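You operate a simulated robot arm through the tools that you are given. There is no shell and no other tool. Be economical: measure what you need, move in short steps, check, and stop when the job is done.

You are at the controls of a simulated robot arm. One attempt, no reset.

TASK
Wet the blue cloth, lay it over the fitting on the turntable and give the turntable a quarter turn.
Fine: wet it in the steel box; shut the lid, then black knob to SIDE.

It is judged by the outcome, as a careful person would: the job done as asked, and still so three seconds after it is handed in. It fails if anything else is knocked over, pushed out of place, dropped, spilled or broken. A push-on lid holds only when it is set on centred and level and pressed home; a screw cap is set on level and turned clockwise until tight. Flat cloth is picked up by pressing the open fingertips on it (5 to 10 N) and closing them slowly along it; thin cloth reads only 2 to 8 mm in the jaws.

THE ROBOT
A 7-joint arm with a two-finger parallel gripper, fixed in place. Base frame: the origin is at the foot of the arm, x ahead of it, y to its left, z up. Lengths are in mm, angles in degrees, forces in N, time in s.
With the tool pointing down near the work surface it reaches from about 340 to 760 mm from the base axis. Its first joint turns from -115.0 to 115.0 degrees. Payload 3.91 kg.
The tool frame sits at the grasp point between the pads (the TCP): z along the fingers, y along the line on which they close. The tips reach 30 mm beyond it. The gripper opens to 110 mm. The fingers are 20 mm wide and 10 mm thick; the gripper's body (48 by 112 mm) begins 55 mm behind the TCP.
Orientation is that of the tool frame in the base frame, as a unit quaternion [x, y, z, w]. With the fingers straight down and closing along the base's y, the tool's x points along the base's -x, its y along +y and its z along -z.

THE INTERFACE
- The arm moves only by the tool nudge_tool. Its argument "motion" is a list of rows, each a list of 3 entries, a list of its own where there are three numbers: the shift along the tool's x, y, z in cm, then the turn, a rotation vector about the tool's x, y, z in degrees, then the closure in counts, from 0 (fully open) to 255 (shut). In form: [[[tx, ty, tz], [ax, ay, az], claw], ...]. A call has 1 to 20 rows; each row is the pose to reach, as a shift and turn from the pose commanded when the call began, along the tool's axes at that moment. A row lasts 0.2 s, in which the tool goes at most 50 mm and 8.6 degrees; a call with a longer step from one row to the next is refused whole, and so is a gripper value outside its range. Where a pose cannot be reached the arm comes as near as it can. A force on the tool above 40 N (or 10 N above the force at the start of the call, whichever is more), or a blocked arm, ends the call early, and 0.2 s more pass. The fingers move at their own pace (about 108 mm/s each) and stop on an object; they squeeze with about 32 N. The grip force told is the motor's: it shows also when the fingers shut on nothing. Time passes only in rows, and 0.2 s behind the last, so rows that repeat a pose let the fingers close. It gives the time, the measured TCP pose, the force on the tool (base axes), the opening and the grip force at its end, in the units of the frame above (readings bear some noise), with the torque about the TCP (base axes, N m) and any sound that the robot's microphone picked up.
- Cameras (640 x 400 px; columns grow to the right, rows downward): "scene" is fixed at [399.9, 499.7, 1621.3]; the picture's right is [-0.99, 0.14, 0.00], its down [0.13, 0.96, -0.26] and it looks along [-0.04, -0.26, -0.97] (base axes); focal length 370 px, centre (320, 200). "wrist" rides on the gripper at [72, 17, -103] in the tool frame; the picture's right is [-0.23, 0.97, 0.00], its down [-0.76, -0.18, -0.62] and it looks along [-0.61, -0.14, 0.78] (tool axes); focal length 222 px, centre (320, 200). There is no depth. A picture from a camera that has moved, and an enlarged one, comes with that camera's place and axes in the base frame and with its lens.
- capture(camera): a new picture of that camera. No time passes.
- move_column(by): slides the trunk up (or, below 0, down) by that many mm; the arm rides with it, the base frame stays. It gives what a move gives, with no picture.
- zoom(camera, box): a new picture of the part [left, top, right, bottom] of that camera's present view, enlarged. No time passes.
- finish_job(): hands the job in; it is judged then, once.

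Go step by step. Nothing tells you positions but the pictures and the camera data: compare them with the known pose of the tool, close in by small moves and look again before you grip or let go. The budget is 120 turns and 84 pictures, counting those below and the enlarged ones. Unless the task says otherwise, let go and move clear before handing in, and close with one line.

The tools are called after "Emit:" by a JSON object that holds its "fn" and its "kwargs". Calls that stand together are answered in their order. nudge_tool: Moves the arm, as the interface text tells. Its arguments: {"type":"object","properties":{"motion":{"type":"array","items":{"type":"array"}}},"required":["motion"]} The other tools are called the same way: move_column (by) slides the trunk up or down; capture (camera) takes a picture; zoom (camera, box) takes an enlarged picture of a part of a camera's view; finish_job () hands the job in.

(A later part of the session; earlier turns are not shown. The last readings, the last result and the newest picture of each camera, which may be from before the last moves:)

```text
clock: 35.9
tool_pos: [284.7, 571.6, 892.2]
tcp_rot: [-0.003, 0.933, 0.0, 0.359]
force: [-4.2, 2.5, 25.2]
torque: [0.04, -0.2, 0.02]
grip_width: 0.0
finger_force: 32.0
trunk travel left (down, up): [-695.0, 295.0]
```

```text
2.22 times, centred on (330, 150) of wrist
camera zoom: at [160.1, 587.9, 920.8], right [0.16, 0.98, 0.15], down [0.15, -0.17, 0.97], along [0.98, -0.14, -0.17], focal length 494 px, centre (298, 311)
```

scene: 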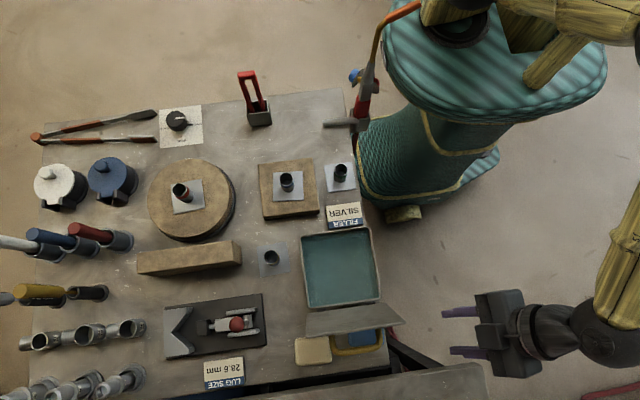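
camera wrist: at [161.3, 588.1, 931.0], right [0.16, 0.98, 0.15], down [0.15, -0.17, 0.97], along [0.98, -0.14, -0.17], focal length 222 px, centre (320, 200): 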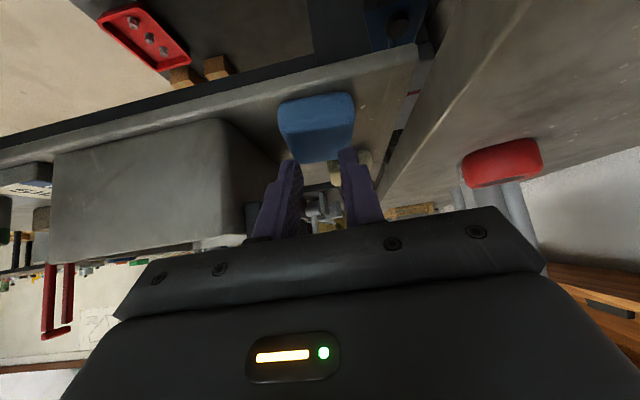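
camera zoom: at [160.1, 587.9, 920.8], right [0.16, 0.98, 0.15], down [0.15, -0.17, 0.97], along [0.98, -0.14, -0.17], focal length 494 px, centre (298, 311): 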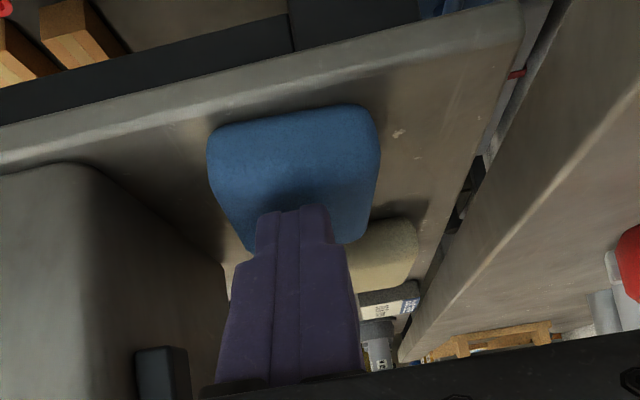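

The jaws shut on nothing, so it behaves as a springy pad about 12 mm thick. I'll rise, open wider and grip it by its two long sides (about 46 mm apart).

Emit:
{"fn": "nudge_tool", "kwargs": {"motion": [[[-0.7, 0, -0.5], [0, 0, 0], 255], [[-1.45, 0, -0.71], [0, 0, 0], 90], [[-1.45, 0, -0.71], [0, 0, 0], 80], [[-1.45, 0, -0.71], [0, 0, 0], 80]]}}

Emit:
{"fn": "zoom", "kwargs": {"camera": "wrist", "box": [200, 40, 460, 240]}}

```text
clock: 36.9
tool_pos: [292.8, 572.0, 904.1]
tcp_rot: [-0.003, 0.934, -0.003, 0.359]
force: [-0.5, 0.1, 0.3]
torque: [-0.01, -0.02, 0.0]
grip_width: 75.6
finger_force: 0.0
trunk travel left (down, up): [-695.0, 295.0]
```

```text
2.00 times, centred on (330, 140) of wrist
camera zoom: at [167.5, 587.8, 933.6], right [0.17, 0.98, 0.14], down [0.15, -0.17, 0.97], along [0.97, -0.14, -0.17], focal length 444 px, centre (300, 320)
```

zoom: 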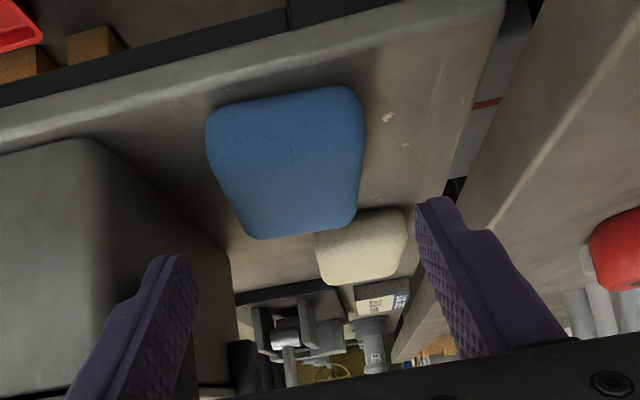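

The cloth is yawed about −7° with its centre near (317, 572). I'll turn the tool to match and lower the tips beside it, just above the bench.

Emit:
{"fn": "nudge_tool", "kwargs": {"motion": [[[0, 0.3, 0], [4.7, 0, 5.2], 80], [[0.67, 0.3, 0.74], [4.7, 0, 5.2], 80], [[1.1, 0.3, 1.25], [4.7, 0, 5.2], 80], [[1.34, 0.3, 1.49], [4.7, 0, 5.2], 80], [[1.34, 0.3, 1.49], [4.7, 0, 5.2], 80]]}}

Emit:
{"fn": "zoom", "kwargs": {"camera": "wrist", "box": [200, 40, 460, 240]}}

```text
clock: 38.1
tool_pos: [290.9, 575.2, 886.2]
tcp_rot: [0.053, 0.932, -0.023, 0.358]
force: [-0.1, 0.2, -0.6]
torque: [-0.01, 0.01, 0.01]
grip_width: 75.5
finger_force: 0.0
trunk travel left (down, up): [-695.0, 295.0]
```

```text
2.00 times, centred on (330, 140) of wrist
camera zoom: at [170.0, 606.6, 914.5], right [0.28, 0.95, 0.15], down [0.13, -0.19, 0.97], along [0.95, -0.25, -0.17], focal length 444 px, centre (300, 320)
```

zoom: 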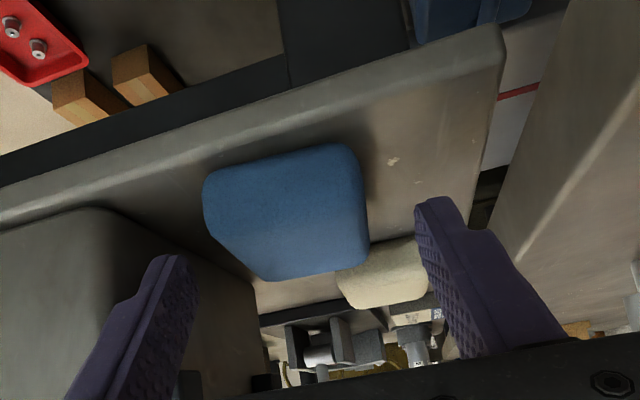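

Aligned. Lowering the last 5 mm and closing gently on the sides.

Emit:
{"fn": "nudge_tool", "kwargs": {"motion": [[[0.17, 0.2, 0.18], [0, 0, 0], 80], [[0.35, 0.2, 0.37], [0, 0, 0], 80], [[0.35, 0.2, 0.37], [0, 0, 0], 110], [[0.35, 0.2, 0.37], [0, 0, 0], 125], [[0.35, 0.2, 0.37], [0, 0, 0], 140], [[0.35, 0.2, 0.37], [0, 0, 0], 155], [[0.35, 0.2, 0.37], [0, 0, 0], 170], [[0.35, 0.2, 0.37], [0, 0, 0], 190], [[0.35, 0.2, 0.37], [0, 0, 0], 220], [[0.35, 0.2, 0.37], [0, 0, 0], 255], [[0.35, 0.2, 0.37], [0, 0, 0], 255]]}}

Emit:
{"fn": "zoom", "kwargs": {"camera": "wrist", "box": [200, 40, 460, 240]}}

```text
clock: 40.5
tool_pos: [291.1, 577.1, 880.8]
tcp_rot: [0.053, 0.932, -0.023, 0.359]
force: [0.2, -0.5, -0.3]
torque: [0.02, 0.03, 0.01]
grip_width: 48.7
finger_force: 31.4
trunk travel left (down, up): [-695.0, 295.0]
```

```text
2.00 times, centred on (330, 140) of wrist
camera zoom: at [170.1, 608.4, 909.2], right [0.28, 0.95, 0.15], down [0.13, -0.19, 0.97], along [0.95, -0.25, -0.17], focal length 444 px, centre (300, 320)
```

zoom: 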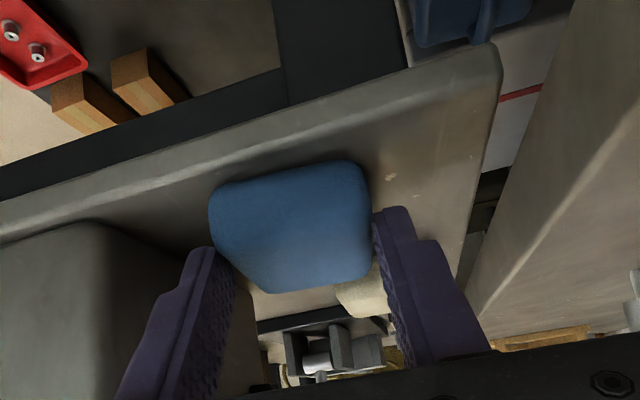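

Gripped at 48.7 mm. I'll lift a little and draw it out toward −x from under the lid.

Emit:
{"fn": "nudge_tool", "kwargs": {"motion": [[[-0.5, 0, -0.55], [0, 0, 0], 255], [[-1.0, 0, -1.1], [0, 0, 0], 255], [[0.8, -0.3, -3.4], [0, 0, 0], 255], [[2.8, -0.6, -5.6], [0, 0, 0], 255], [[4.7, -1.1, -8.4], [0, 0, 0], 255], [[5.7, -1.1, -10.5], [0, 0, 0], 255], [[5.7, -1.1, -10.5], [0, 0, 0], 255]]}}

Emit:
{"fn": "capture", "kwargs": {"camera": "wrist"}}

Emit:
{"fn": "capture", "kwargs": {"camera": "scene"}}

```text
clock: 42.3
tool_pos: [220.7, 567.9, 915.7]
tcp_rot: [0.084, 0.928, -0.042, 0.361]
force: [0.8, -0.1, -0.2]
torque: [-0.02, -0.03, 0.0]
grip_width: 48.7
finger_force: 32.0
trunk travel left (down, up): [-695.0, 295.0]
stopped in row 7: the arm was blocked; the commanded pose is now the measured one
```

```text
39 pictures are left
camera wrist: at [102.3, 607.9, 942.9], right [0.35, 0.93, 0.14], down [0.1, -0.18, 0.98], along [0.93, -0.32, -0.16], focal length 222 px, centre (320, 200)
```

wrist: 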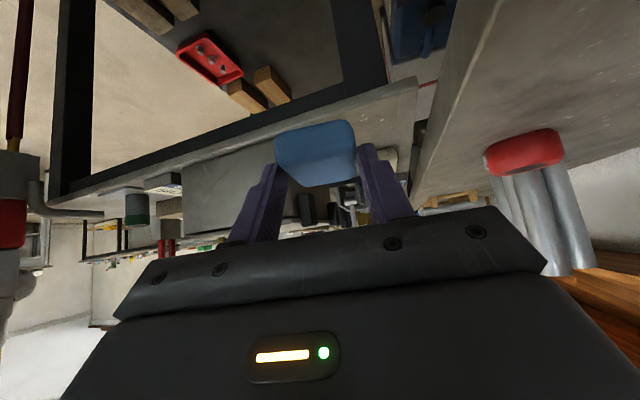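

```text
38 pictures are left
```

scene: 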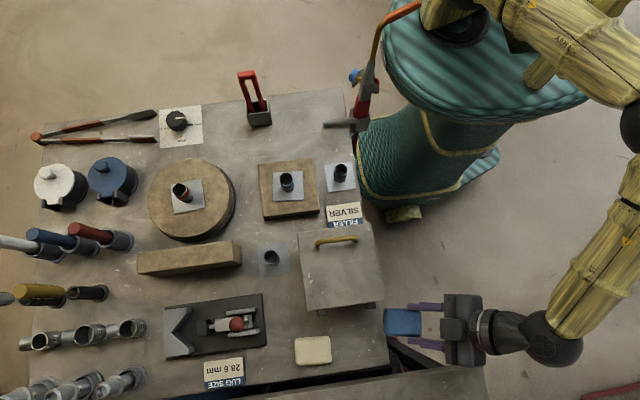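

The cloth is in hand, but the lid has fallen shut as I drew out (the box itself hasn't moved). I'll set the cloth down on the clear patch of bench near (392, 135), reopen the lid, then come back for it. First I'll raise and straighten the tool.

Emit:
{"fn": "nudge_tool", "kwargs": {"motion": [[[-0.7, 0, -0.7], [0, 5, 0], 255], [[-1.4, 0, -1.5], [0, 11, 0], 255], [[-2, 0, -2.2], [0, 18, 0], 255], [[-2.7, 0, -3], [0, 26, 0], 255], [[-3.4, 0, -3.7], [0, 34, 0], 255], [[-4.7, 0, -5.2], [0, 42, 0], 255], [[-6, 0, -6.7], [0, 42, 0], 255]]}}

Emit:
{"fn": "capture", "kwargs": {"camera": "wrist"}}

```text
clock: 43.9
tool_pos: [218.1, 568.1, 1005.3]
tcp_rot: [0.091, 0.996, -0.008, 0.005]
force: [-0.2, 0.4, 0.3]
torque: [-0.01, 0.01, -0.02]
grip_width: 48.6
finger_force: 32.0
trunk travel left (down, up): [-695.0, 295.0]
```

```text
37 pictures are left
camera wrist: at [147.9, 601.4, 1108.8], right [0.4, 0.92, -0.01], down [0.71, -0.3, 0.63], along [0.58, -0.26, -0.77], focal length 222 px, centre (320, 200)
```

wrist: 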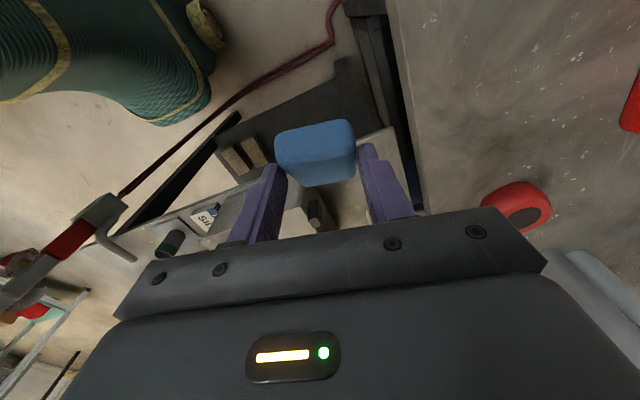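

The cloth is held securely. I'll carry it high over the bench to the clear patch.

Emit:
{"fn": "nudge_tool", "kwargs": {"motion": [[[0, 0, -3], [0, 0, 0], 255], [[-1, -1, -6], [0, 0, 0], 255], [[-3.4, -4.5, -6], [0, 0, -1], 255], [[-6, -8.2, -6], [0, 0, -2], 255], [[-8.6, -11.9, -6], [0, 0, -3], 255], [[-11.2, -15.6, -6], [0, 0, -4], 255], [[-13.8, -19.3, -6], [0, 0, -5], 255], [[-16.4, -23, -6], [0, 0, -6], 255], [[-19, -26.7, -6], [0, 0, -7], 255], [[-21.6, -30.4, -6], [0, 0, -8], 255], [[-24.2, -34.1, -6], [0, 0, -9], 255], [[-27, -38, -6], [0, 0, -10.4], 255], [[-27, -38, -6], [0, 0, -10.4], 255]]}}

Emit:
{"fn": "capture", "kwargs": {"camera": "wrist"}}

Emit:
{"fn": "capture", "kwargs": {"camera": "scene"}}

```text
clock: 46.7
tool_pos: [414.1, 149.2, 1073.8]
tcp_rot: [0.001, 1.0, -0.009, 0.004]
force: [0.2, -0.3, -0.1]
torque: [0.03, 0.01, -0.02]
grip_width: 48.6
finger_force: 32.1
trunk travel left (down, up): [-695.0, 295.0]
```

```text
36 pictures are left
camera wrist: at [339.2, 167.1, 1177.7], right [0.23, 0.97, -0.02], down [0.76, -0.17, 0.63], along [0.61, -0.16, -0.77], focal length 222 px, centre (320, 200)
```

wrist: 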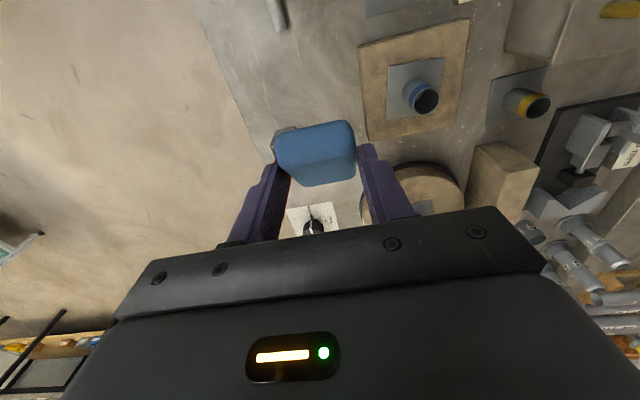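

```text
35 pictures are left
```

scene: 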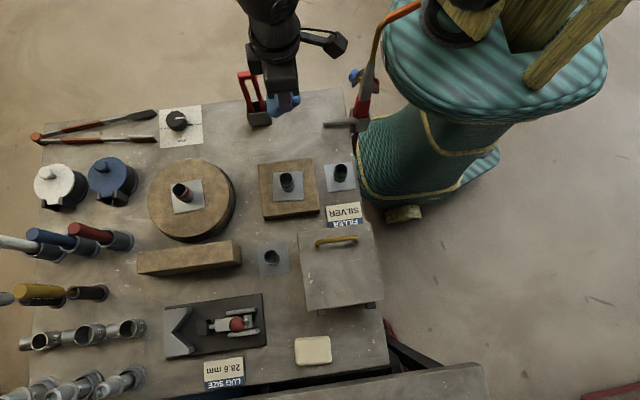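

The landing patch is clear. I'll tilt 25° to bring the pad nearer level and lower it to just above the bench.

Emit:
{"fn": "nudge_tool", "kwargs": {"motion": [[[0, -0.2, 4], [0, -5, 0], 255], [[0, -0.4, 8], [0, -10, 0], 255], [[0.2, -0.4, 11.5], [0, -15, 0], 255], [[0.4, -0.4, 14.5], [0, -20, 0], 255], [[0.4, -0.4, 17], [0, -25, 0], 255], [[0.4, -0.4, 17.9], [0, -25, 0], 255]]}}

Emit:
{"fn": "capture", "kwargs": {"camera": "wrist"}}

Emit:
{"fn": "zoom", "kwargs": {"camera": "scene", "box": [220, 40, 380, 180]}}

```text
clock: 48.1
tool_pos: [409.7, 139.8, 896.3]
tcp_rot: [0.0, 0.975, -0.008, 0.223]
force: [-2.8, 0.1, 16.6]
torque: [0.39, -0.73, 0.07]
grip_width: 48.6
finger_force: 32.1
trunk travel left (down, up): [-695.0, 295.0]
```

```text
34 pictures are left
camera wrist: at [300.1, 158.8, 959.4], right [0.21, 0.97, 0.08], down [0.41, -0.17, 0.9], along [0.89, -0.15, -0.44], focal length 222 px, centre (320, 200)
```

wrist: 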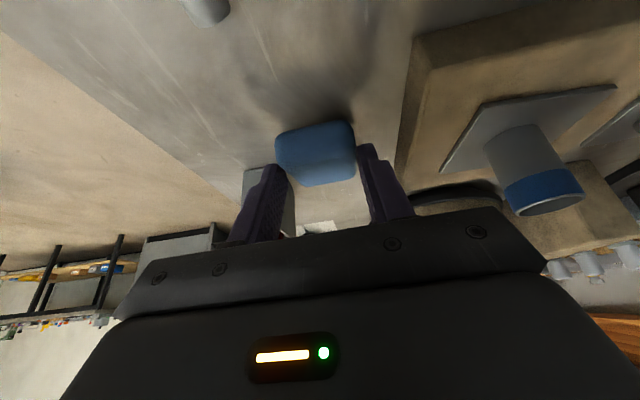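

```text
2.86 times, centred on (300, 110) of scene
camera zoom: at [399.9, 499.7, 1621.3], right [-0.99, 0.14, 0.0], down [0.13, 0.96, -0.26], along [-0.04, -0.26, -0.97], focal length 1057 px, centre (377, 457)
```

zoom: 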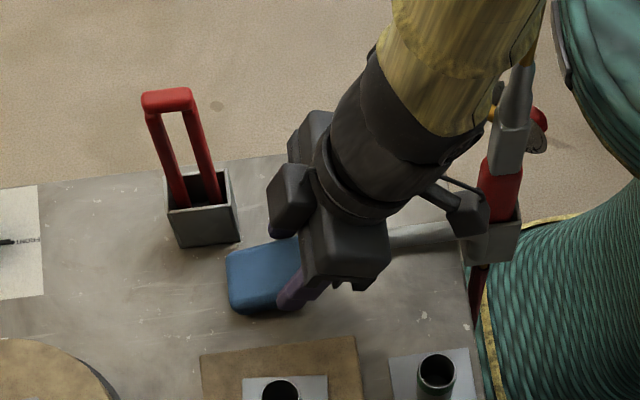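

The pad is touching the bench. I'll open the jaws and rise straight.

Emit:
{"fn": "nudge_tool", "kwargs": {"motion": [[[0, 0, 0], [0, 0, 0], 130], [[0, 0, 0], [0, 0, 0], 110], [[0, 0, 0], [0, 0, 0], 80], [[-1, 0, -2], [0, 0, 0], 80], [[-2, 0, -4.5], [0, 5, 0], 80], [[-3.4, 0, -7.5], [0, 12, 0], 80], [[-5, 0, -11], [0, 20, 0], 80], [[-6.5, 0, -14], [0, 25, 0], 80]]}}

Emit:
{"fn": "capture", "kwargs": {"camera": "scene"}}

Emit:
{"fn": "capture", "kwargs": {"camera": "wrist"}}

```text
clock: 49.9
tool_pos: [409.1, 142.7, 1052.3]
tcp_rot: [0.001, 1.0, -0.009, 0.004]
force: [-1.3, 0.3, 0.4]
torque: [-0.05, -0.01, 0.01]
grip_width: 75.6
finger_force: 0.1
trunk travel left (down, up): [-695.0, 295.0]
```

```text
32 pictures are left
```

scene: 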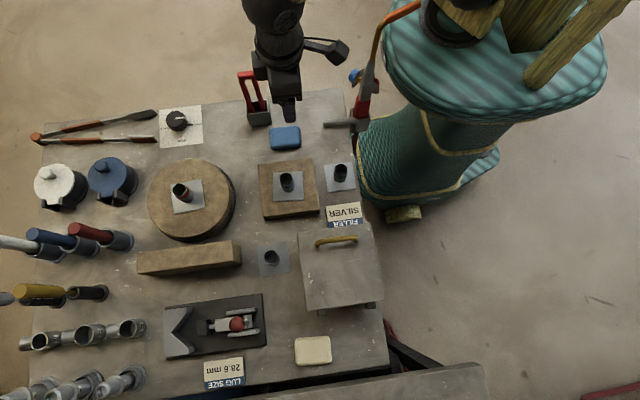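

```text
31 pictures are left
camera wrist: at [334.8, 162.2, 1154.2], right [0.23, 0.97, -0.02], down [0.76, -0.17, 0.63], along [0.61, -0.16, -0.77], focal length 222 px, centre (320, 200)
```

wrist: 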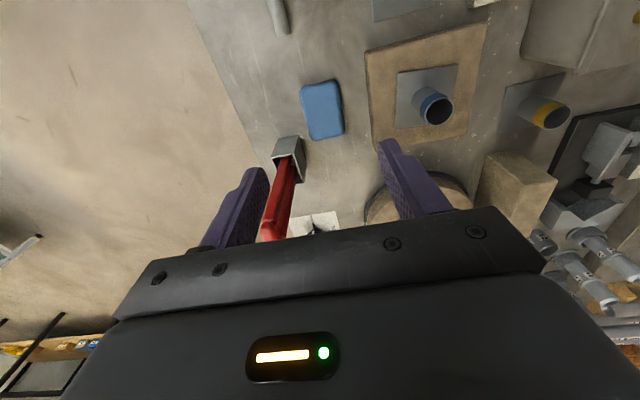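

The cloth lies flat at about (424, 144). Now back to the lid handle to reopen it.

Emit:
{"fn": "nudge_tool", "kwargs": {"motion": [[[1, 4.5, 0], [0, 0, 0], 120], [[2, 9, 0], [0, 0, 0], 165], [[3, 13.5, 0], [0, 0, 0], 165], [[4, 18, 0], [0, 0, 0], 165], [[5, 22.5, 0], [0, 0, 0], 165], [[5.6, 25.7, 2], [0, 0, 0], 165], [[5.6, 25.7, 5], [1, 0, 0], 165], [[5.6, 25.7, 7.5], [-1, 0, 0], 165], [[5.6, 25.7, 7.5], [-1, 0, 0], 165]]}}

Emit:
{"fn": "capture", "kwargs": {"camera": "wrist"}}

```text
clock: 51.9
tool_pos: [354.3, 400.1, 969.6]
tcp_rot: [0.002, 1.0, -0.001, 0.004]
force: [-0.3, -0.5, -0.3]
torque: [0.03, 0.0, 0.01]
grip_width: 39.0
finger_force: 0.2
trunk travel left (down, up): [-695.0, 295.0]
```

```text
30 pictures are left
camera wrist: at [280.4, 417.1, 1072.9], right [0.23, 0.97, 0.0], down [0.76, -0.18, 0.63], along [0.61, -0.14, -0.78], focal length 222 px, centre (320, 200)
```

wrist: 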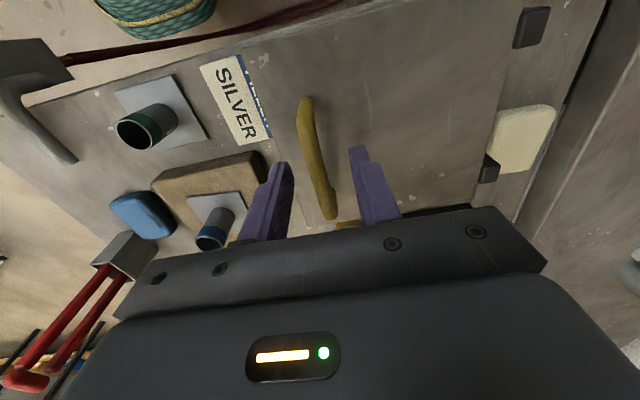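

The lid and handle look exactly as before. I'll descend the same amount, grip, and start the same arc.

Emit:
{"fn": "nudge_tool", "kwargs": {"motion": [[[0, 0, 0.6], [0, 0, 0], 165], [[0, 0, 1.2], [0, 0, 0], 165], [[0, 0, 1.2], [0, 0, 0], 200], [[0, 0, 1.2], [0, 0, 0], 240], [[0, 0, 1.2], [0, 0, 0], 255], [[0, 0, 1.2], [0, 0, 0], 255]]}}

Emit:
{"fn": "nudge_tool", "kwargs": {"motion": [[[0, 0.27, -0.83], [4, 0, 0], 255], [[0, 0.6, -1.64], [8, 0, 0], 255], [[0, 0.99, -2.42], [12, 0, 0], 255], [[0, 1.43, -3.17], [16, 0, 0], 255], [[0, 1.92, -3.89], [20, 0, 0], 255], [[0, 2.75, -4.91], [26, 0, 0], 255], [[0, 3.68, -5.83], [32, 0, 0], 255]]}}

```text
clock: 53.3
tool_pos: [354.9, 400.3, 958.1]
tcp_rot: [0.0, 1.0, 0.001, 0.004]
force: [-0.4, 4.3, 0.3]
torque: [-0.02, -0.24, 0.1]
grip_width: 9.4
finger_force: 45.5
trunk travel left (down, up): [-695.0, 295.0]
```

```text
clock: 54.9
tool_pos: [354.3, 436.1, 1016.4]
tcp_rot: [0.003, 0.961, -0.277, 0.004]
force: [0.0, -1.0, -0.9]
torque: [-0.02, -0.56, 0.65]
grip_width: 9.3
finger_force: 44.4
trunk travel left (down, up): [-695.0, 295.0]
```

The arc matches with almost no force (refined hinge at y≈518, z≈925, radius 120). I'll continue the whole way to the stop, easing the tilt back.

Emit:
{"fn": "nudge_tool", "kwargs": {"motion": [[[0, 0.41, -1.51], [0.8, 0, 0], 255], [[0, 1.02, -3.07], [0.8, 0, 0], 255], [[0, 1.82, -4.52], [-1.2, 0, 0], 255], [[0, 2.78, -5.84], [-4.2, 0, 0], 255], [[0, 3.9, -7.0], [-8.2, 0, 0], 255], [[0, 5.17, -7.97], [-12.2, 0, 0], 255], [[0, 6.56, -8.73], [-16.2, 0, 0], 255], [[0, 8.05, -9.29], [-20.2, 0, 0], 255], [[0, 9.42, -9.6], [-23.2, 0, 0], 255]]}}

Emit:
{"fn": "zoom", "kwargs": {"camera": "scene", "box": [270, 200, 430, 380]}}

```text
clock: 56.9
tool_pos: [355.1, 567.2, 1049.0]
tcp_rot: [0.002, 0.997, -0.076, 0.003]
force: [-8.3, -6.7, -15.7]
torque: [-0.1, -0.64, -0.73]
grip_width: 9.7
finger_force: 45.3
trunk travel left (down, up): [-695.0, 295.0]
```

```text
2.22 times, centred on (350, 290) of scene
camera zoom: at [399.9, 499.7, 1621.3], right [-0.99, 0.14, 0.0], down [0.13, 0.96, -0.26], along [-0.04, -0.26, -0.97], focal length 822 px, centre (253, 0)
```

zoom: 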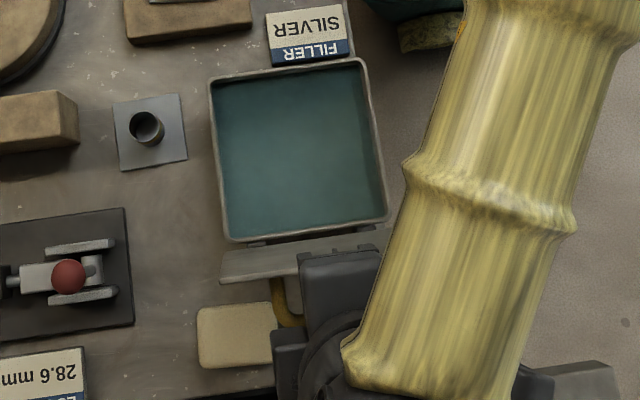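

The lid is open again. I'll release, nudge to the stop, and withdraw upward.

Emit:
{"fn": "nudge_tool", "kwargs": {"motion": [[[0, 0.2, 0], [0, 0, 0], 215], [[0, 0.4, 0], [0, 0, 0], 205], [[0, 0.8, 0.1], [0, 0, 0], 205], [[0, 1.0, 0.1], [0, 0, 0], 205], [[0, 0.8, 0], [0, 0, 0], 205], [[0, 0.8, -1.5], [0, 0, 0], 205], [[0, 0.8, -3], [0, 0, 0], 205], [[0, 1, -5.5], [0, 0, 0], 205], [[0, 1, -8.5], [0, 0, 0], 205], [[0, 1, -9.5], [0, 0, 0], 205]]}}

Emit:
{"fn": "capture", "kwargs": {"camera": "scene"}}

```text
clock: 59.1
tool_pos: [342.1, 566.8, 1138.9]
tcp_rot: [0.001, 0.997, -0.076, 0.005]
force: [-0.1, -0.2, -0.3]
torque: [0.02, 0.0, 0.0]
grip_width: 21.7
finger_force: 0.0
out of reach, approached as far as the arm can: row 8, 9, 10
trunk travel left (down, up): [-695.0, 295.0]
```

```text
28 pictures are left
```

scene: 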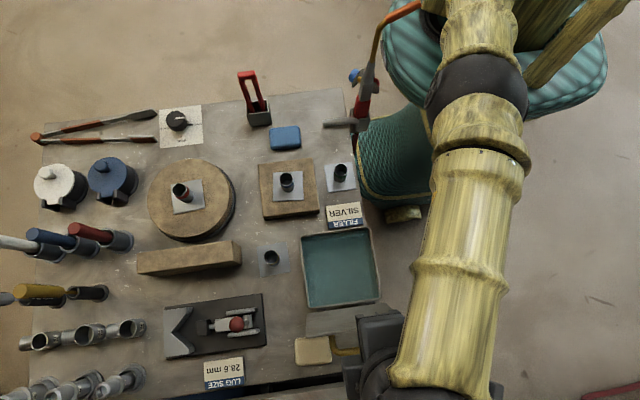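

The lid stays open. I'll raise a bit, then fly back over to the cloth with the tool straightened.

Emit:
{"fn": "move_column", "kwargs": {"by": 60}}

Emit:
{"fn": "nudge_tool", "kwargs": {"motion": [[[0, -4, 0.6], [0, 0, 0], 120], [[0, -8, 1.2], [0, 0, 0], 80], [[-1, -12, 1.8], [0, 0, 0], 80], [[-2, -16, 2.4], [-2, 0, 0], 80], [[-3, -20, 3.6], [-4, 0, 0], 80], [[-4, -24, 6], [-6, 0, 0], 80], [[-5, -28, 9], [-8.7, 0, 0], 80], [[-6, -32, 12], [-8.7, 0, 0], 80], [[-7, -36, 15], [-8.7, 0, 0], 80], [[-8.2, -40.2, 17.2], [-8.7, 0, 0], 80], [[-8.2, -40.2, 17.2], [-8.7, 0, 0], 80]]}}

Emit:
{"fn": "capture", "kwargs": {"camera": "wrist"}}

```text
clock: 60.1
tool_pos: [343.2, 570.1, 1196.1]
tcp_rot: [0.001, 0.997, -0.078, 0.004]
force: [0.8, -0.5, -0.3]
torque: [0.03, -0.05, -0.01]
grip_width: 21.7
finger_force: 0.1
trunk travel left (down, up): [-755.0, 235.0]
```

```text
refused: row 7 steps farther than a row can; nothing moved
```

```text
27 pictures are left
camera wrist: at [269.0, 601.7, 1296.0], right [0.23, 0.96, -0.15], down [0.76, -0.08, 0.65], along [0.61, -0.26, -0.75], focal length 222 px, centre (320, 200)
```

wrist: 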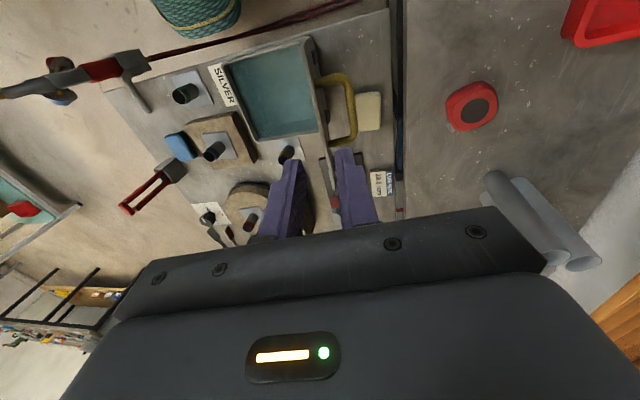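

One step was too long; I'll resend with shorter rows.

Emit:
{"fn": "nudge_tool", "kwargs": {"motion": [[[0, -4, 0.6], [0, 0, 0], 120], [[0, -8, 1.2], [0, 0, 0], 80], [[-1, -12, 1.8], [0, 0, 0], 80], [[-2, -16, 2.4], [-2, 0, 0], 80], [[-3, -20, 3.6], [-4, 0, 0], 80], [[-4, -24, 5.6], [-6, 0, 0], 80], [[-5, -28, 7.8], [-8.7, 0, 0], 80], [[-6, -32, 10.2], [-8.7, 0, 0], 80], [[-7, -36, 12.5], [-8.7, 0, 0], 80], [[-8.2, -40.2, 14.5], [-8.7, 0, 0], 80], [[-8.2, -40.2, 17.2], [-8.7, 0, 0], 80], [[-8.2, -40.2, 17.2], [-8.7, 0, 0], 80]]}}

Emit:
{"fn": "capture", "kwargs": {"camera": "wrist"}}

```text
clock: 62.7
tool_pos: [426.3, 143.5, 1089.8]
tcp_rot: [0.002, 1.0, -0.002, 0.004]
force: [0.5, -0.4, -0.5]
torque: [0.0, 0.02, -0.01]
grip_width: 75.7
finger_force: 0.2
trunk travel left (down, up): [-755.0, 235.0]
```

```text
26 pictures are left
camera wrist: at [350.5, 161.5, 1192.5], right [0.23, 0.97, 0.0], down [0.76, -0.18, 0.63], along [0.61, -0.14, -0.78], focal length 222 px, centre (320, 200)
```

wrist: 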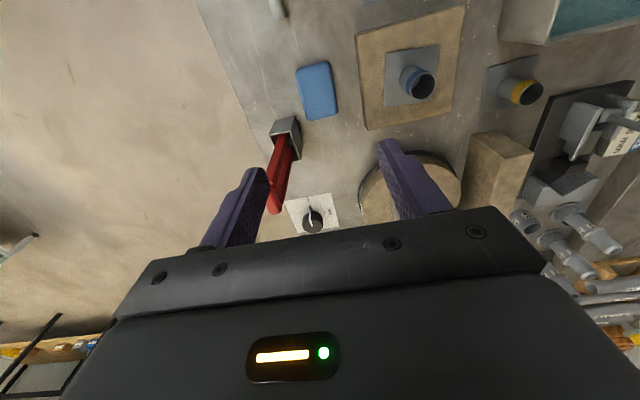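

The cloth is at about (422, 142), square enough to the jaws. I'll descend astride it and close.

Emit:
{"fn": "nudge_tool", "kwargs": {"motion": [[[0.4, -0.1, 4.5], [0, 0, 1.5], 80], [[0.4, -0.1, 9], [0, 0, 3], 80], [[0.4, -0.1, 13.5], [0, 0, 3], 80], [[0.4, -0.1, 17.5], [0, 0, 3], 80], [[0.4, -0.1, 19.5], [0, 0, 3], 80], [[0.4, -0.1, 20.3], [0, 0, 3], 80], [[0.4, -0.1, 20.6], [0, 0, 3], 80]]}}

Emit:
{"fn": "zoom", "kwargs": {"camera": "wrist", "box": [200, 40, 460, 240]}}

```text
clock: 64.3
tool_pos: [422.3, 142.9, 883.2]
tcp_rot: [0.028, 1.0, -0.001, 0.005]
force: [0.5, -0.2, 0.1]
torque: [-0.03, 0.03, 0.01]
grip_width: 75.5
finger_force: 0.1
trunk travel left (down, up): [-755.0, 235.0]
```

```text
2.00 times, centred on (330, 140) of wrist
camera zoom: at [349.3, 164.0, 986.4], right [0.28, 0.96, 0.0], down [0.74, -0.22, 0.63], along [0.61, -0.18, -0.78], focal length 444 px, centre (300, 320)
```

zoom: 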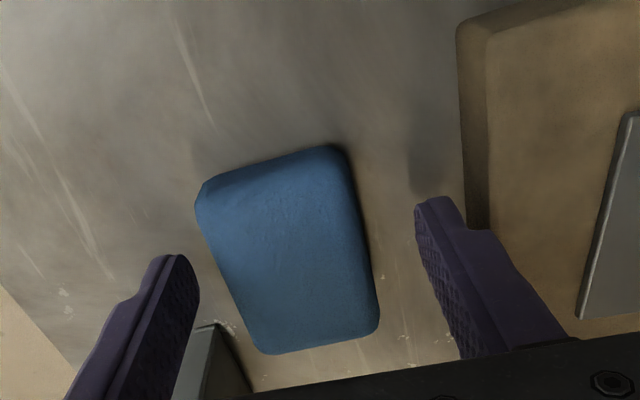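

Centred well. Closing and lifting.

Emit:
{"fn": "nudge_tool", "kwargs": {"motion": [[[0.3, -0.1, 0], [0, 0, 0], 110], [[0.3, -0.1, 0], [0, 0, 0], 125], [[0.3, -0.1, 0], [0, 0, 0], 140], [[0.3, -0.1, 0], [0, 0, 0], 160], [[0.3, -0.1, 0], [0, 0, 0], 200], [[0.3, -0.1, 0], [0, 0, 0], 255], [[0.3, -0.1, 0], [0, 0, 0], 255], [[0.3, -0.1, -2], [0, 0, 0], 255], [[0.3, -0.1, -6], [0, 0, 0], 255], [[0.3, -0.1, -11], [0, 0, 0], 255], [[0.3, -0.1, -16], [0, 0, 0], 255], [[0.3, -0.1, -20], [0, 0, -3], 255]]}}

Emit:
{"fn": "capture", "kwargs": {"camera": "wrist"}}

```text
clock: 66.9
tool_pos: [418.0, 141.1, 1084.5]
tcp_rot: [0.001, 1.0, -0.001, 0.004]
force: [-0.1, 1.0, -0.7]
torque: [0.0, -0.01, -0.05]
grip_width: 48.7
finger_force: 32.1
trunk travel left (down, up): [-755.0, 235.0]
```

```text
24 pictures are left
camera wrist: at [343.2, 159.0, 1187.5], right [0.23, 0.97, 0.0], down [0.76, -0.18, 0.63], along [0.61, -0.15, -0.78], focal length 222 px, centre (320, 200)
```

wrist: 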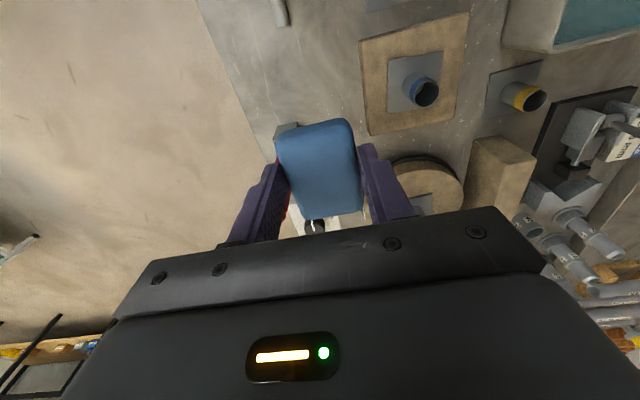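

The cloth is held flat and level. Now I'll carry it over the open box, centred about (351, 440), and lower to just above the rim.

Emit:
{"fn": "nudge_tool", "kwargs": {"motion": [[[1, 4.3, 0], [0, 0, 0], 255], [[2, 8.6, 0], [0, 0, 0], 255], [[3, 12.9, 0], [0, 0, 0], 255], [[4, 17.2, 0], [0, 0, 0], 255], [[5, 21.5, 0], [0, 0, 0], 255], [[6, 25.8, 0], [0, 0, 0], 255], [[6.7, 29.9, 1], [0, 0, 0], 255], [[6.7, 29.9, 5], [0, 0, 0], 255], [[6.7, 29.9, 9], [0, 0, 0], 255], [[6.7, 29.9, 12], [0, 0, 0], 255]]}}

Emit:
{"fn": "capture", "kwargs": {"camera": "wrist"}}

```text
clock: 69.1
tool_pos: [353.9, 441.5, 959.5]
tcp_rot: [0.002, 1.0, -0.001, 0.004]
force: [0.1, 0.8, -0.5]
torque: [-0.01, 0.04, 0.0]
grip_width: 48.5
finger_force: 31.7
trunk travel left (down, up): [-755.0, 235.0]
```

```text
23 pictures are left
camera wrist: at [279.6, 458.8, 1063.1], right [0.23, 0.97, 0.0], down [0.76, -0.18, 0.63], along [0.61, -0.15, -0.78], focal length 222 px, centre (320, 200)
```

wrist: 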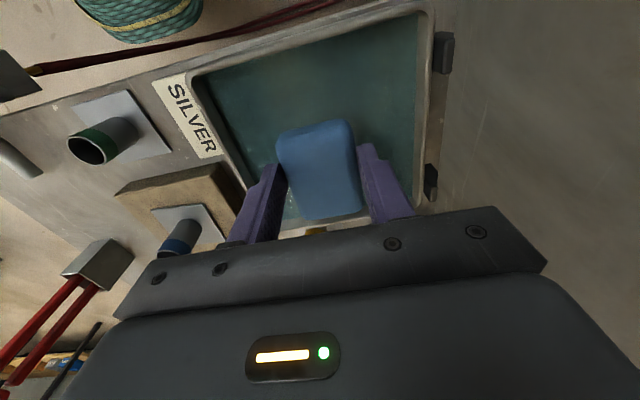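

It's well inside the rim. I'll lower into the water in steps, watching for the floor.

Emit:
{"fn": "nudge_tool", "kwargs": {"motion": [[[0.2, 0, 2], [0, 0, 0], 255], [[0.2, 0, 4], [0, 0, 0], 255], [[0.2, 0, 5.5], [0, 0, 0], 255], [[0.2, 0, 6.3], [0, 0, 0], 255], [[0.2, 0, 6.3], [0, 0, 0], 255]]}}

Emit:
{"fn": "zoom", "kwargs": {"camera": "wrist", "box": [160, 0, 480, 240]}}

```text
clock: 70.3
tool_pos: [350.9, 441.0, 899.1]
tcp_rot: [0.001, 1.0, 0.0, 0.004]
force: [-0.2, -0.2, -0.4]
torque: [0.03, -0.01, 0.0]
grip_width: 48.6
finger_force: 32.2
trunk travel left (down, up): [-755.0, 235.0]
```

```text
1.67 times, centred on (320, 120) of wrist
camera zoom: at [276.8, 458.5, 1001.6], right [0.23, 0.97, 0.0], down [0.76, -0.18, 0.63], along [0.61, -0.15, -0.78], focal length 370 px, centre (320, 333)
```

zoom: 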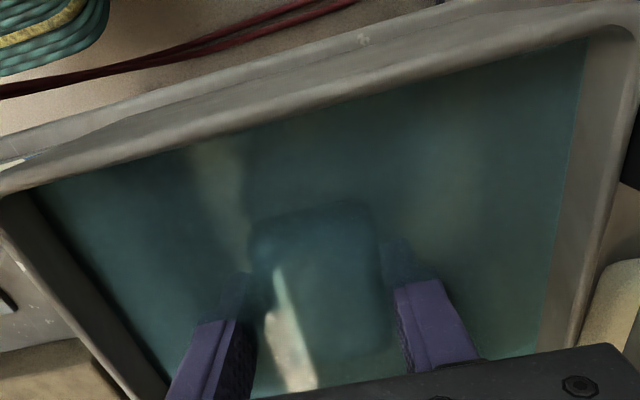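

The cloth is fully under water. I'll soak it about two seconds, then lift it just clear of the water and let it drip over the box.

Emit:
{"fn": "nudge_tool", "kwargs": {"motion": [[[0, 0, 0], [0, 0, 0], 255], [[0, 0, 0.2], [0, 0, 0], 255], [[0, 0, 0], [0, 0, 0], 255], [[0, 0, 0.2], [0, 0, 0], 255], [[0, 0, 0], [0, 0, 0], 255], [[0, 0, 0], [0, 0, 0], 255], [[0, 0, 0], [0, 0, 0], 255], [[0, 0, 0], [0, 0, 0], 255], [[0, 0, 0], [0, 0, 0], 255], [[0, 0, 0], [0, 0, 0], 255], [[0, 0, -1], [0, 0, 0], 255], [[0, 0, -2], [0, 0, 0], 255], [[0, 0, -3], [0, 0, 0], 255], [[0, 0, -4], [0, 0, 0], 255], [[0, 0, -5], [0, 0, 0], 255], [[0, 0, -6], [0, 0, 0], 255]]}}

Emit:
{"fn": "nudge_tool", "kwargs": {"motion": [[[0, 0, 0], [0, 0, 0], 255], [[0, 0, 0], [0, 0, 0], 255], [[0, 0, 0], [0, 0, 0], 255], [[0, 0, 0], [0, 0, 0], 255], [[0, 0, 0], [0, 0, 0], 255], [[0, 0, 0], [0, 0, 0], 255], [[0, 0, 0], [0, 0, 0], 255], [[0, 0, 0], [0, 0, 0], 255], [[0, 0, 0], [0, 0, 0], 255], [[0, 0, 0], [0, 0, 0], 255], [[0, 0, 0], [0, 0, 0], 255], [[0, 0, 0], [0, 0, 0], 255], [[0, 0, 0], [0, 0, 0], 255], [[0, 0, 0], [0, 0, 0], 255], [[0, 0, 0], [0, 0, 0], 255], [[0, 0, 0], [0, 0, 0], 255]]}}

Emit:
{"fn": "zoom", "kwargs": {"camera": "wrist", "box": [160, 0, 480, 240]}}

```text
clock: 73.7
tool_pos: [350.1, 441.7, 959.6]
tcp_rot: [0.001, 1.0, -0.001, 0.004]
force: [0.0, 0.6, -0.7]
torque: [0.03, 0.01, -0.01]
grip_width: 48.5
finger_force: 31.5
trunk travel left (down, up): [-755.0, 235.0]
```

```text
clock: 77.1
tool_pos: [350.9, 443.0, 959.1]
tcp_rot: [0.0, 1.0, -0.001, 0.005]
force: [-0.2, 1.0, 0.3]
torque: [0.01, -0.01, 0.0]
grip_width: 48.6
finger_force: 32.1
trunk travel left (down, up): [-755.0, 235.0]
```

```text
1.67 times, centred on (320, 120) of wrist
camera zoom: at [276.2, 459.7, 1062.3], right [0.23, 0.97, 0.0], down [0.76, -0.18, 0.63], along [0.61, -0.15, -0.78], focal length 370 px, centre (320, 333)
```

zoom: 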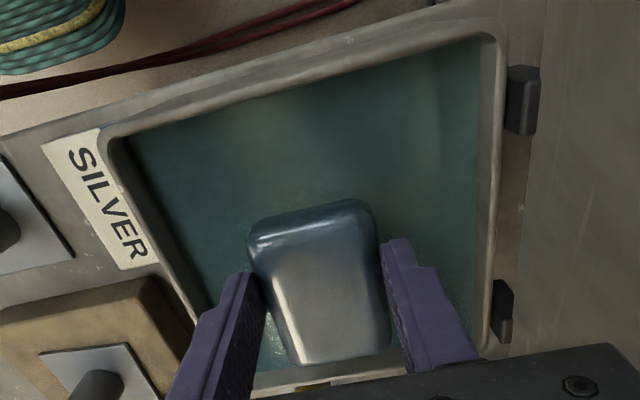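

The cloth is glossy and wet, with no drips in hand. The turntable fitting's top should be near (638, 257, 931). I'll move beside it with an offset to see it clearly.

Emit:
{"fn": "nudge_tool", "kwargs": {"motion": [[[0, 0, -4], [0, 0, 0], 255], [[0, 0, -8.5], [0, 0, 0], 255], [[-2.9, -3.3, -10], [0, 0, 0], 255], [[-5.8, -6.5, -10], [0, 0, 0], 255], [[-8.7, -9.8, -10], [0, 0, 0], 255], [[-11.6, -13, -10], [0, 0, 0], 255], [[-14.5, -16.3, -10], [0, 0, 0], 255], [[-17.4, -19.6, -10], [0, 0, 0], 255], [[-20.3, -22.9, -10], [0, 0, 0], 255], [[-23.2, -26.1, -10], [0, 0, 0], 255], [[-25.9, -29.3, -10], [0, 0, 0], 255], [[-25.9, -29.3, -10], [0, 0, 0], 255]]}}

Emit:
{"fn": "capture", "kwargs": {"camera": "wrist"}}

```text
clock: 79.7
tool_pos: [607.9, 150.5, 1062.5]
tcp_rot: [0.0, 1.0, -0.002, 0.005]
force: [-0.3, 0.6, -1.0]
torque: [-0.02, -0.01, 0.01]
grip_width: 48.8
finger_force: 31.9
trunk travel left (down, up): [-755.0, 235.0]
```

```text
20 pictures are left
camera wrist: at [532.6, 167.6, 1166.3], right [0.23, 0.97, 0.0], down [0.76, -0.18, 0.63], along [0.61, -0.14, -0.78], focal length 222 px, centre (320, 200)
```

wrist: 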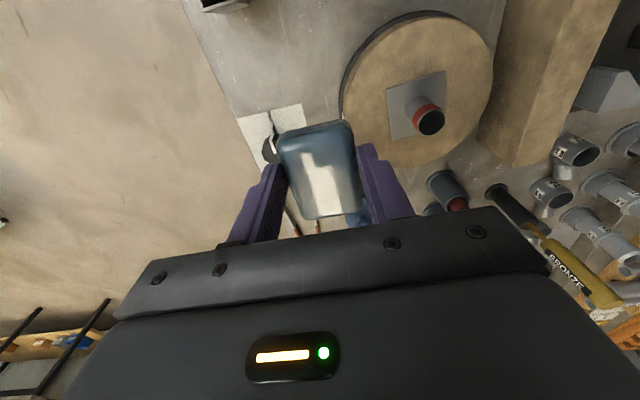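

The fitting's top triangulates to about (635.5, 260.5, 941). I'll centre the cloth over it and come down to about 15 mm above.

Emit:
{"fn": "nudge_tool", "kwargs": {"motion": [[[-1, 4, 0], [0, 0, 0], 255], [[-2, 8, 0], [0, 0, 0], 255], [[-2.76, 11, 0], [0, 0, 0], 255], [[-2.76, 11, 3], [0, 0, 0], 255], [[-2.76, 11, 5.5], [0, 0, 0], 255], [[-2.76, 11, 7.2], [0, 0, 0], 255], [[-2.76, 11, 7.2], [0, 0, 0], 255]]}}

Emit:
{"fn": "zoom", "kwargs": {"camera": "wrist", "box": [200, 40, 460, 240]}}

Emit:
{"fn": "zoom", "kwargs": {"camera": "scene", "box": [120, 100, 280, 260]}}

```text
clock: 81.3
tool_pos: [637.1, 257.5, 989.7]
tcp_rot: [0.001, 1.0, -0.001, 0.005]
force: [-0.6, 0.3, -0.3]
torque: [0.03, -0.02, 0.0]
grip_width: 48.9
finger_force: 32.1
trunk travel left (down, up): [-755.0, 235.0]
```

```text
2.00 times, centred on (330, 140) of wrist
camera zoom: at [561.5, 275.6, 1092.9], right [0.23, 0.97, 0.0], down [0.76, -0.18, 0.63], along [0.61, -0.14, -0.78], focal length 444 px, centre (300, 320)
```

zoom: 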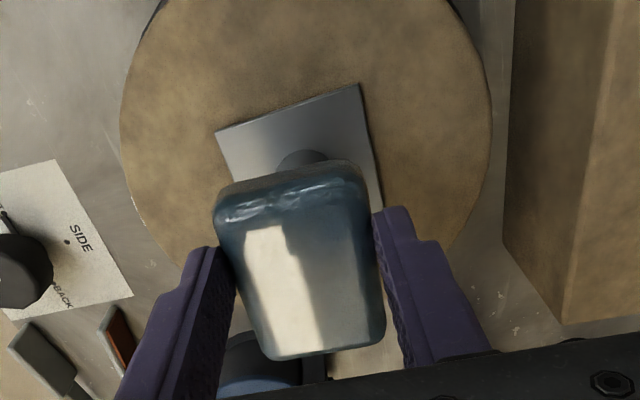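

```text
2.50 times, centred on (200, 180) of scene
camera zoom: at [399.9, 499.7, 1621.3], right [-0.99, 0.14, 0.0], down [0.13, 0.96, -0.26], along [-0.04, -0.26, -0.97], focal length 925 px, centre (620, 250)
```

zoom: 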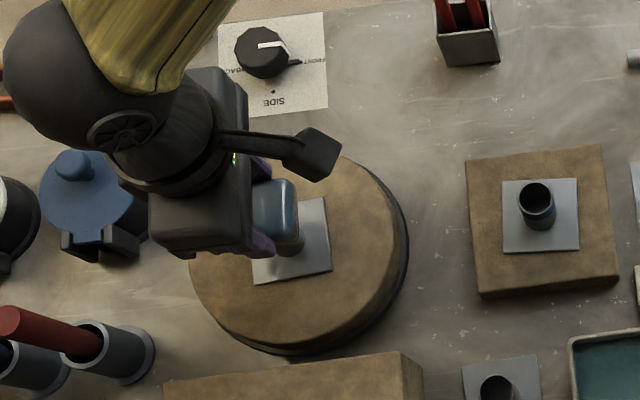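

The cloth is at about (637, 260), right over the tube. I'll lower in small steps until it rests on the tube.

Emit:
{"fn": "nudge_tool", "kwargs": {"motion": [[[0.1, 0.1, 0.4], [0, 0, 0], 255], [[0.1, 0.1, 0.8], [0, 0, 0], 255], [[0.1, 0.1, 1.1], [0, 0, 0], 255], [[0.1, 0.1, 1.3], [0, 0, 0], 255]]}}

```text
clock: 82.3
tool_pos: [634.9, 258.4, 983.0]
tcp_rot: [0.002, 1.0, 0.0, 0.008]
force: [-0.3, 1.2, 32.9]
torque: [0.13, -0.17, -0.01]
grip_width: 48.6
finger_force: 31.8
trunk travel left (down, up): [-755.0, 235.0]
```

It's resting on the tube; the torque suggests the tube is about 4 mm off toward +x, +y. I'll lift slightly, recentre, and touch down lightly.

Emit:
{"fn": "nudge_tool", "kwargs": {"motion": [[[0, 0, -0.6], [0, 0, 0], 255], [[-0.2, 0.15, -1], [0, 0, 0], 255], [[-0.4, 0.3, -1], [0, 0, 0], 255], [[-0.4, 0.3, -0.7], [0, 0, 0], 255], [[-0.4, 0.3, -0.5], [0, 0, 0], 255], [[-0.4, 0.3, -0.4], [0, 0, 0], 255]]}}

```text
clock: 83.7
tool_pos: [639.4, 262.0, 982.2]
tcp_rot: [0.001, 1.0, -0.001, 0.007]
force: [-1.2, 0.3, 12.3]
torque: [-0.02, 0.02, -0.02]
grip_width: 48.7
finger_force: 31.7
trunk travel left (down, up): [-755.0, 235.0]
```

Now centred (near-zero torque). I'll release gently and look before rising.

Emit:
{"fn": "nudge_tool", "kwargs": {"motion": [[[0, 0, -0.1], [0, 0, 0], 160], [[0, 0, -0.1], [0, 0, 0], 142], [[0, 0, -0.1], [0, 0, 0], 134], [[0, 0, -0.1], [0, 0, 0], 124], [[0, 0, -0.1], [0, 0, 0], 110], [[0, 0, -0.1], [0, 0, 0], 90], [[0, 0, -0.1], [0, 0, 0], 70], [[0, 0, -0.1], [0, 0, 0], 70]]}}

Emit:
{"fn": "capture", "kwargs": {"camera": "wrist"}}

```text
clock: 85.5
tool_pos: [639.6, 262.7, 982.2]
tcp_rot: [0.002, 1.0, -0.001, 0.004]
force: [0.3, 0.7, -1.3]
torque: [0.03, -0.01, 0.02]
grip_width: 79.5
finger_force: 0.1
trunk travel left (down, up): [-755.0, 235.0]
```

```text
17 pictures are left
camera wrist: at [565.5, 279.3, 1085.3], right [0.23, 0.97, 0.0], down [0.76, -0.18, 0.63], along [0.61, -0.15, -0.78], focal length 222 px, centre (320, 200)
```

wrist: 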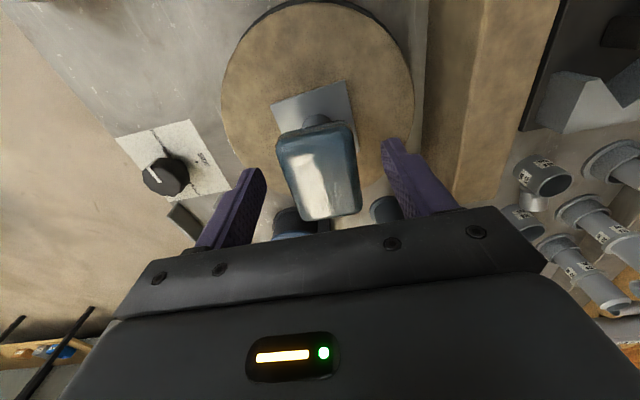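

The cloth sits on the tube with the fingers clear. I'll rise, lift the trunk for better reach, and check that the cloth stays.

Emit:
{"fn": "nudge_tool", "kwargs": {"motion": [[[0, 0, -1], [0, 0, 0], 70], [[0, 0, -3], [0, 0, 0], 70], [[0, 0, -6], [0, 0, 0], 70], [[0, 0, -10], [0, 0, 0], 70]]}}

Emit:
{"fn": "move_column", "kwargs": {"by": 90}}

Emit:
{"fn": "nudge_tool", "kwargs": {"motion": [[[2.9, 3.2, 0], [0, 0, 0], 120], [[5.8, 6.4, 0], [0, 0, 0], 200], [[8.7, 9.6, 0], [0, 0, 0], 200], [[11.6, 12.8, 0], [0, 0, 0], 200], [[14.5, 16, 0], [0, 0, 0], 200], [[17.4, 19.2, 0], [2, 0, 0], 200], [[20.3, 22.4, 0], [4, 0, 0], 200], [[23.2, 25.6, 0], [6, 0, 0], 200], [[26.1, 28.8, 0], [8.7, 0, 0], 200], [[28.6, 31.5, 0], [8.7, 0, 0], 200], [[28.6, 31.5, 0], [8.7, 0, 0], 200]]}}

Emit:
{"fn": "capture", "kwargs": {"camera": "wrist"}}

Emit:
{"fn": "capture", "kwargs": {"camera": "scene"}}

```text
clock: 86.5
tool_pos: [638.7, 262.3, 1083.8]
tcp_rot: [0.001, 1.0, -0.001, 0.005]
force: [-0.1, -0.1, 0.2]
torque: [-0.02, -0.01, 0.01]
grip_width: 80.0
finger_force: 0.0
trunk travel left (down, up): [-755.0, 235.0]
```

```text
clock: 87.8
tool_pos: [639.5, 261.9, 1172.1]
tcp_rot: [0.001, 1.0, -0.001, 0.005]
force: [-0.2, -0.2, 0.3]
torque: [0.01, 0.01, -0.02]
grip_width: 79.8
finger_force: 0.1
trunk travel left (down, up): [-845.0, 145.0]
```

```text
clock: 90.2
tool_pos: [353.6, 578.4, 1171.1]
tcp_rot: [0.001, 0.997, -0.077, 0.006]
force: [1.0, 0.0, 0.5]
torque: [0.0, 0.02, -0.02]
grip_width: 24.1
finger_force: 0.0
trunk travel left (down, up): [-845.0, 145.0]
```

```text
16 pictures are left
camera wrist: at [278.4, 611.1, 1270.7], right [0.23, 0.96, -0.15], down [0.76, -0.08, 0.65], along [0.61, -0.26, -0.75], focal length 222 px, centre (320, 200)
```

wrist: 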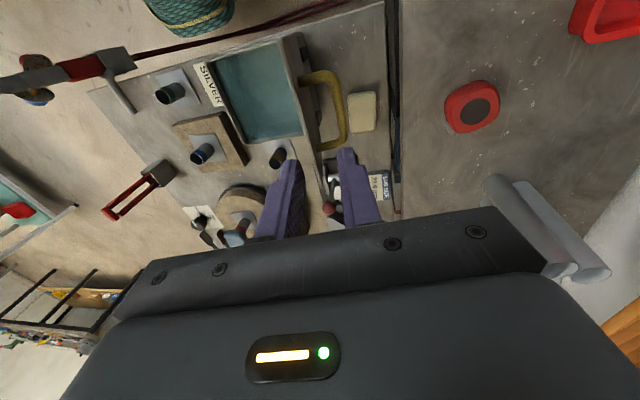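

```text
15 pictures are left
```

scene: 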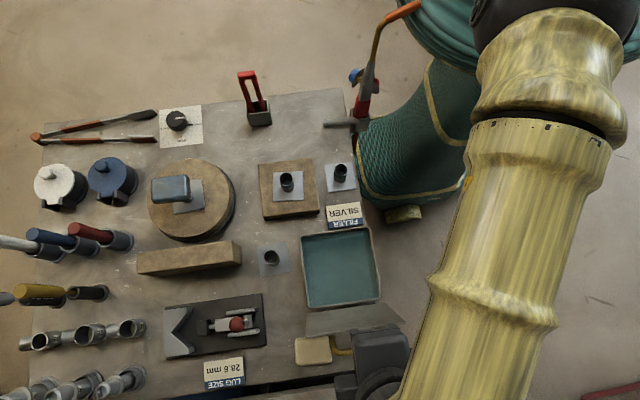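

The cloth is on the fitting, and the lid is still open with its bar near y≈580, z≈1031. I'll line up above the bar to close the lid by hand.

Emit:
{"fn": "nudge_tool", "kwargs": {"motion": [[[0, 1.4, 1.5], [2, 0, 0], 200], [[0, 2.8, 3.5], [4.3, 0, 0], 200], [[0, 2.8, 5.5], [4.3, 0, 0], 200], [[0, 2.8, 6.65], [4.3, 0, 0], 200], [[0, 2.8, 6.65], [4.3, 0, 0], 200]]}}

Emit:
{"fn": "capture", "kwargs": {"camera": "wrist"}}

```text
clock: 91.4
tool_pos: [351.9, 592.5, 1098.7]
tcp_rot: [0.001, 0.993, -0.114, 0.005]
force: [0.4, 0.7, -1.0]
torque: [0.01, 0.03, 0.0]
grip_width: 23.7
finger_force: 0.1
out of reach, approached as far as the arm can: row 2, 3
trunk travel left (down, up): [-845.0, 145.0]
```

```text
14 pictures are left
camera wrist: at [278.4, 633.5, 1195.9], right [0.23, 0.95, -0.22], down [0.76, -0.03, 0.65], along [0.61, -0.32, -0.72], focal length 222 px, centre (320, 200)
```

wrist: 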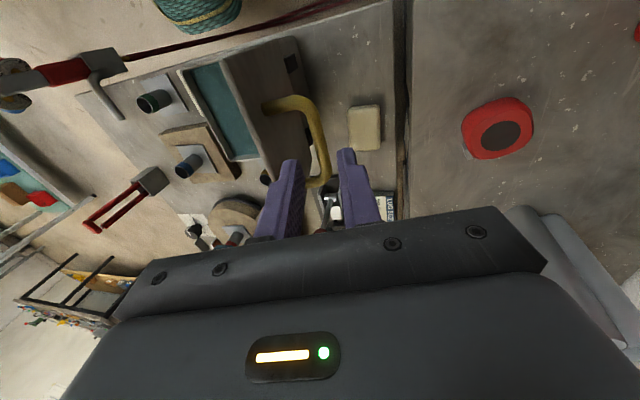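

The bar sits between the fingers' lines. I'll advance along the tool to straddle it and close.

Emit:
{"fn": "nudge_tool", "kwargs": {"motion": [[[0, -0.2, 2], [0, 0, 0], 200], [[0, -0.2, 4], [0, 0, 0], 200], [[0, -0.2, 5.3], [0, 0, 0], 200], [[0, -0.2, 5.8], [0, 0, 0], 200], [[0, -0.2, 5.8], [0, 0, 0], 200]]}}

Emit:
{"fn": "zoom", "kwargs": {"camera": "wrist", "box": [200, 40, 460, 240]}}

```text
clock: 92.6
tool_pos: [355.4, 580.6, 1043.6]
tcp_rot: [0.003, 0.994, -0.113, 0.005]
force: [-0.4, 0.3, 0.4]
torque: [0.01, -0.02, -0.01]
grip_width: 24.1
finger_force: 0.0
trunk travel left (down, up): [-845.0, 145.0]
```

```text
2.00 times, centred on (330, 140) of wrist
camera zoom: at [280.9, 620.5, 1140.0], right [0.23, 0.95, -0.22], down [0.76, -0.03, 0.65], along [0.61, -0.32, -0.72], focal length 444 px, centre (300, 320)
```

zoom: 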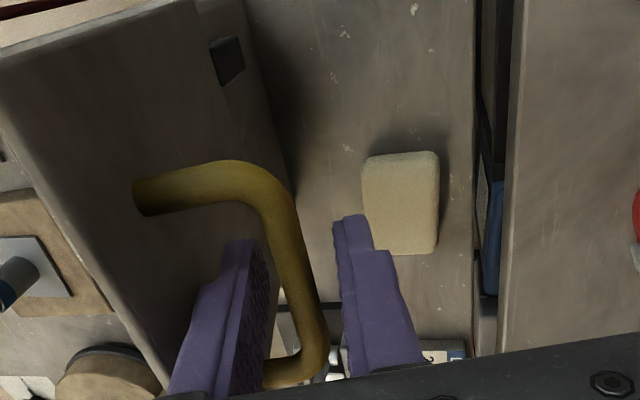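

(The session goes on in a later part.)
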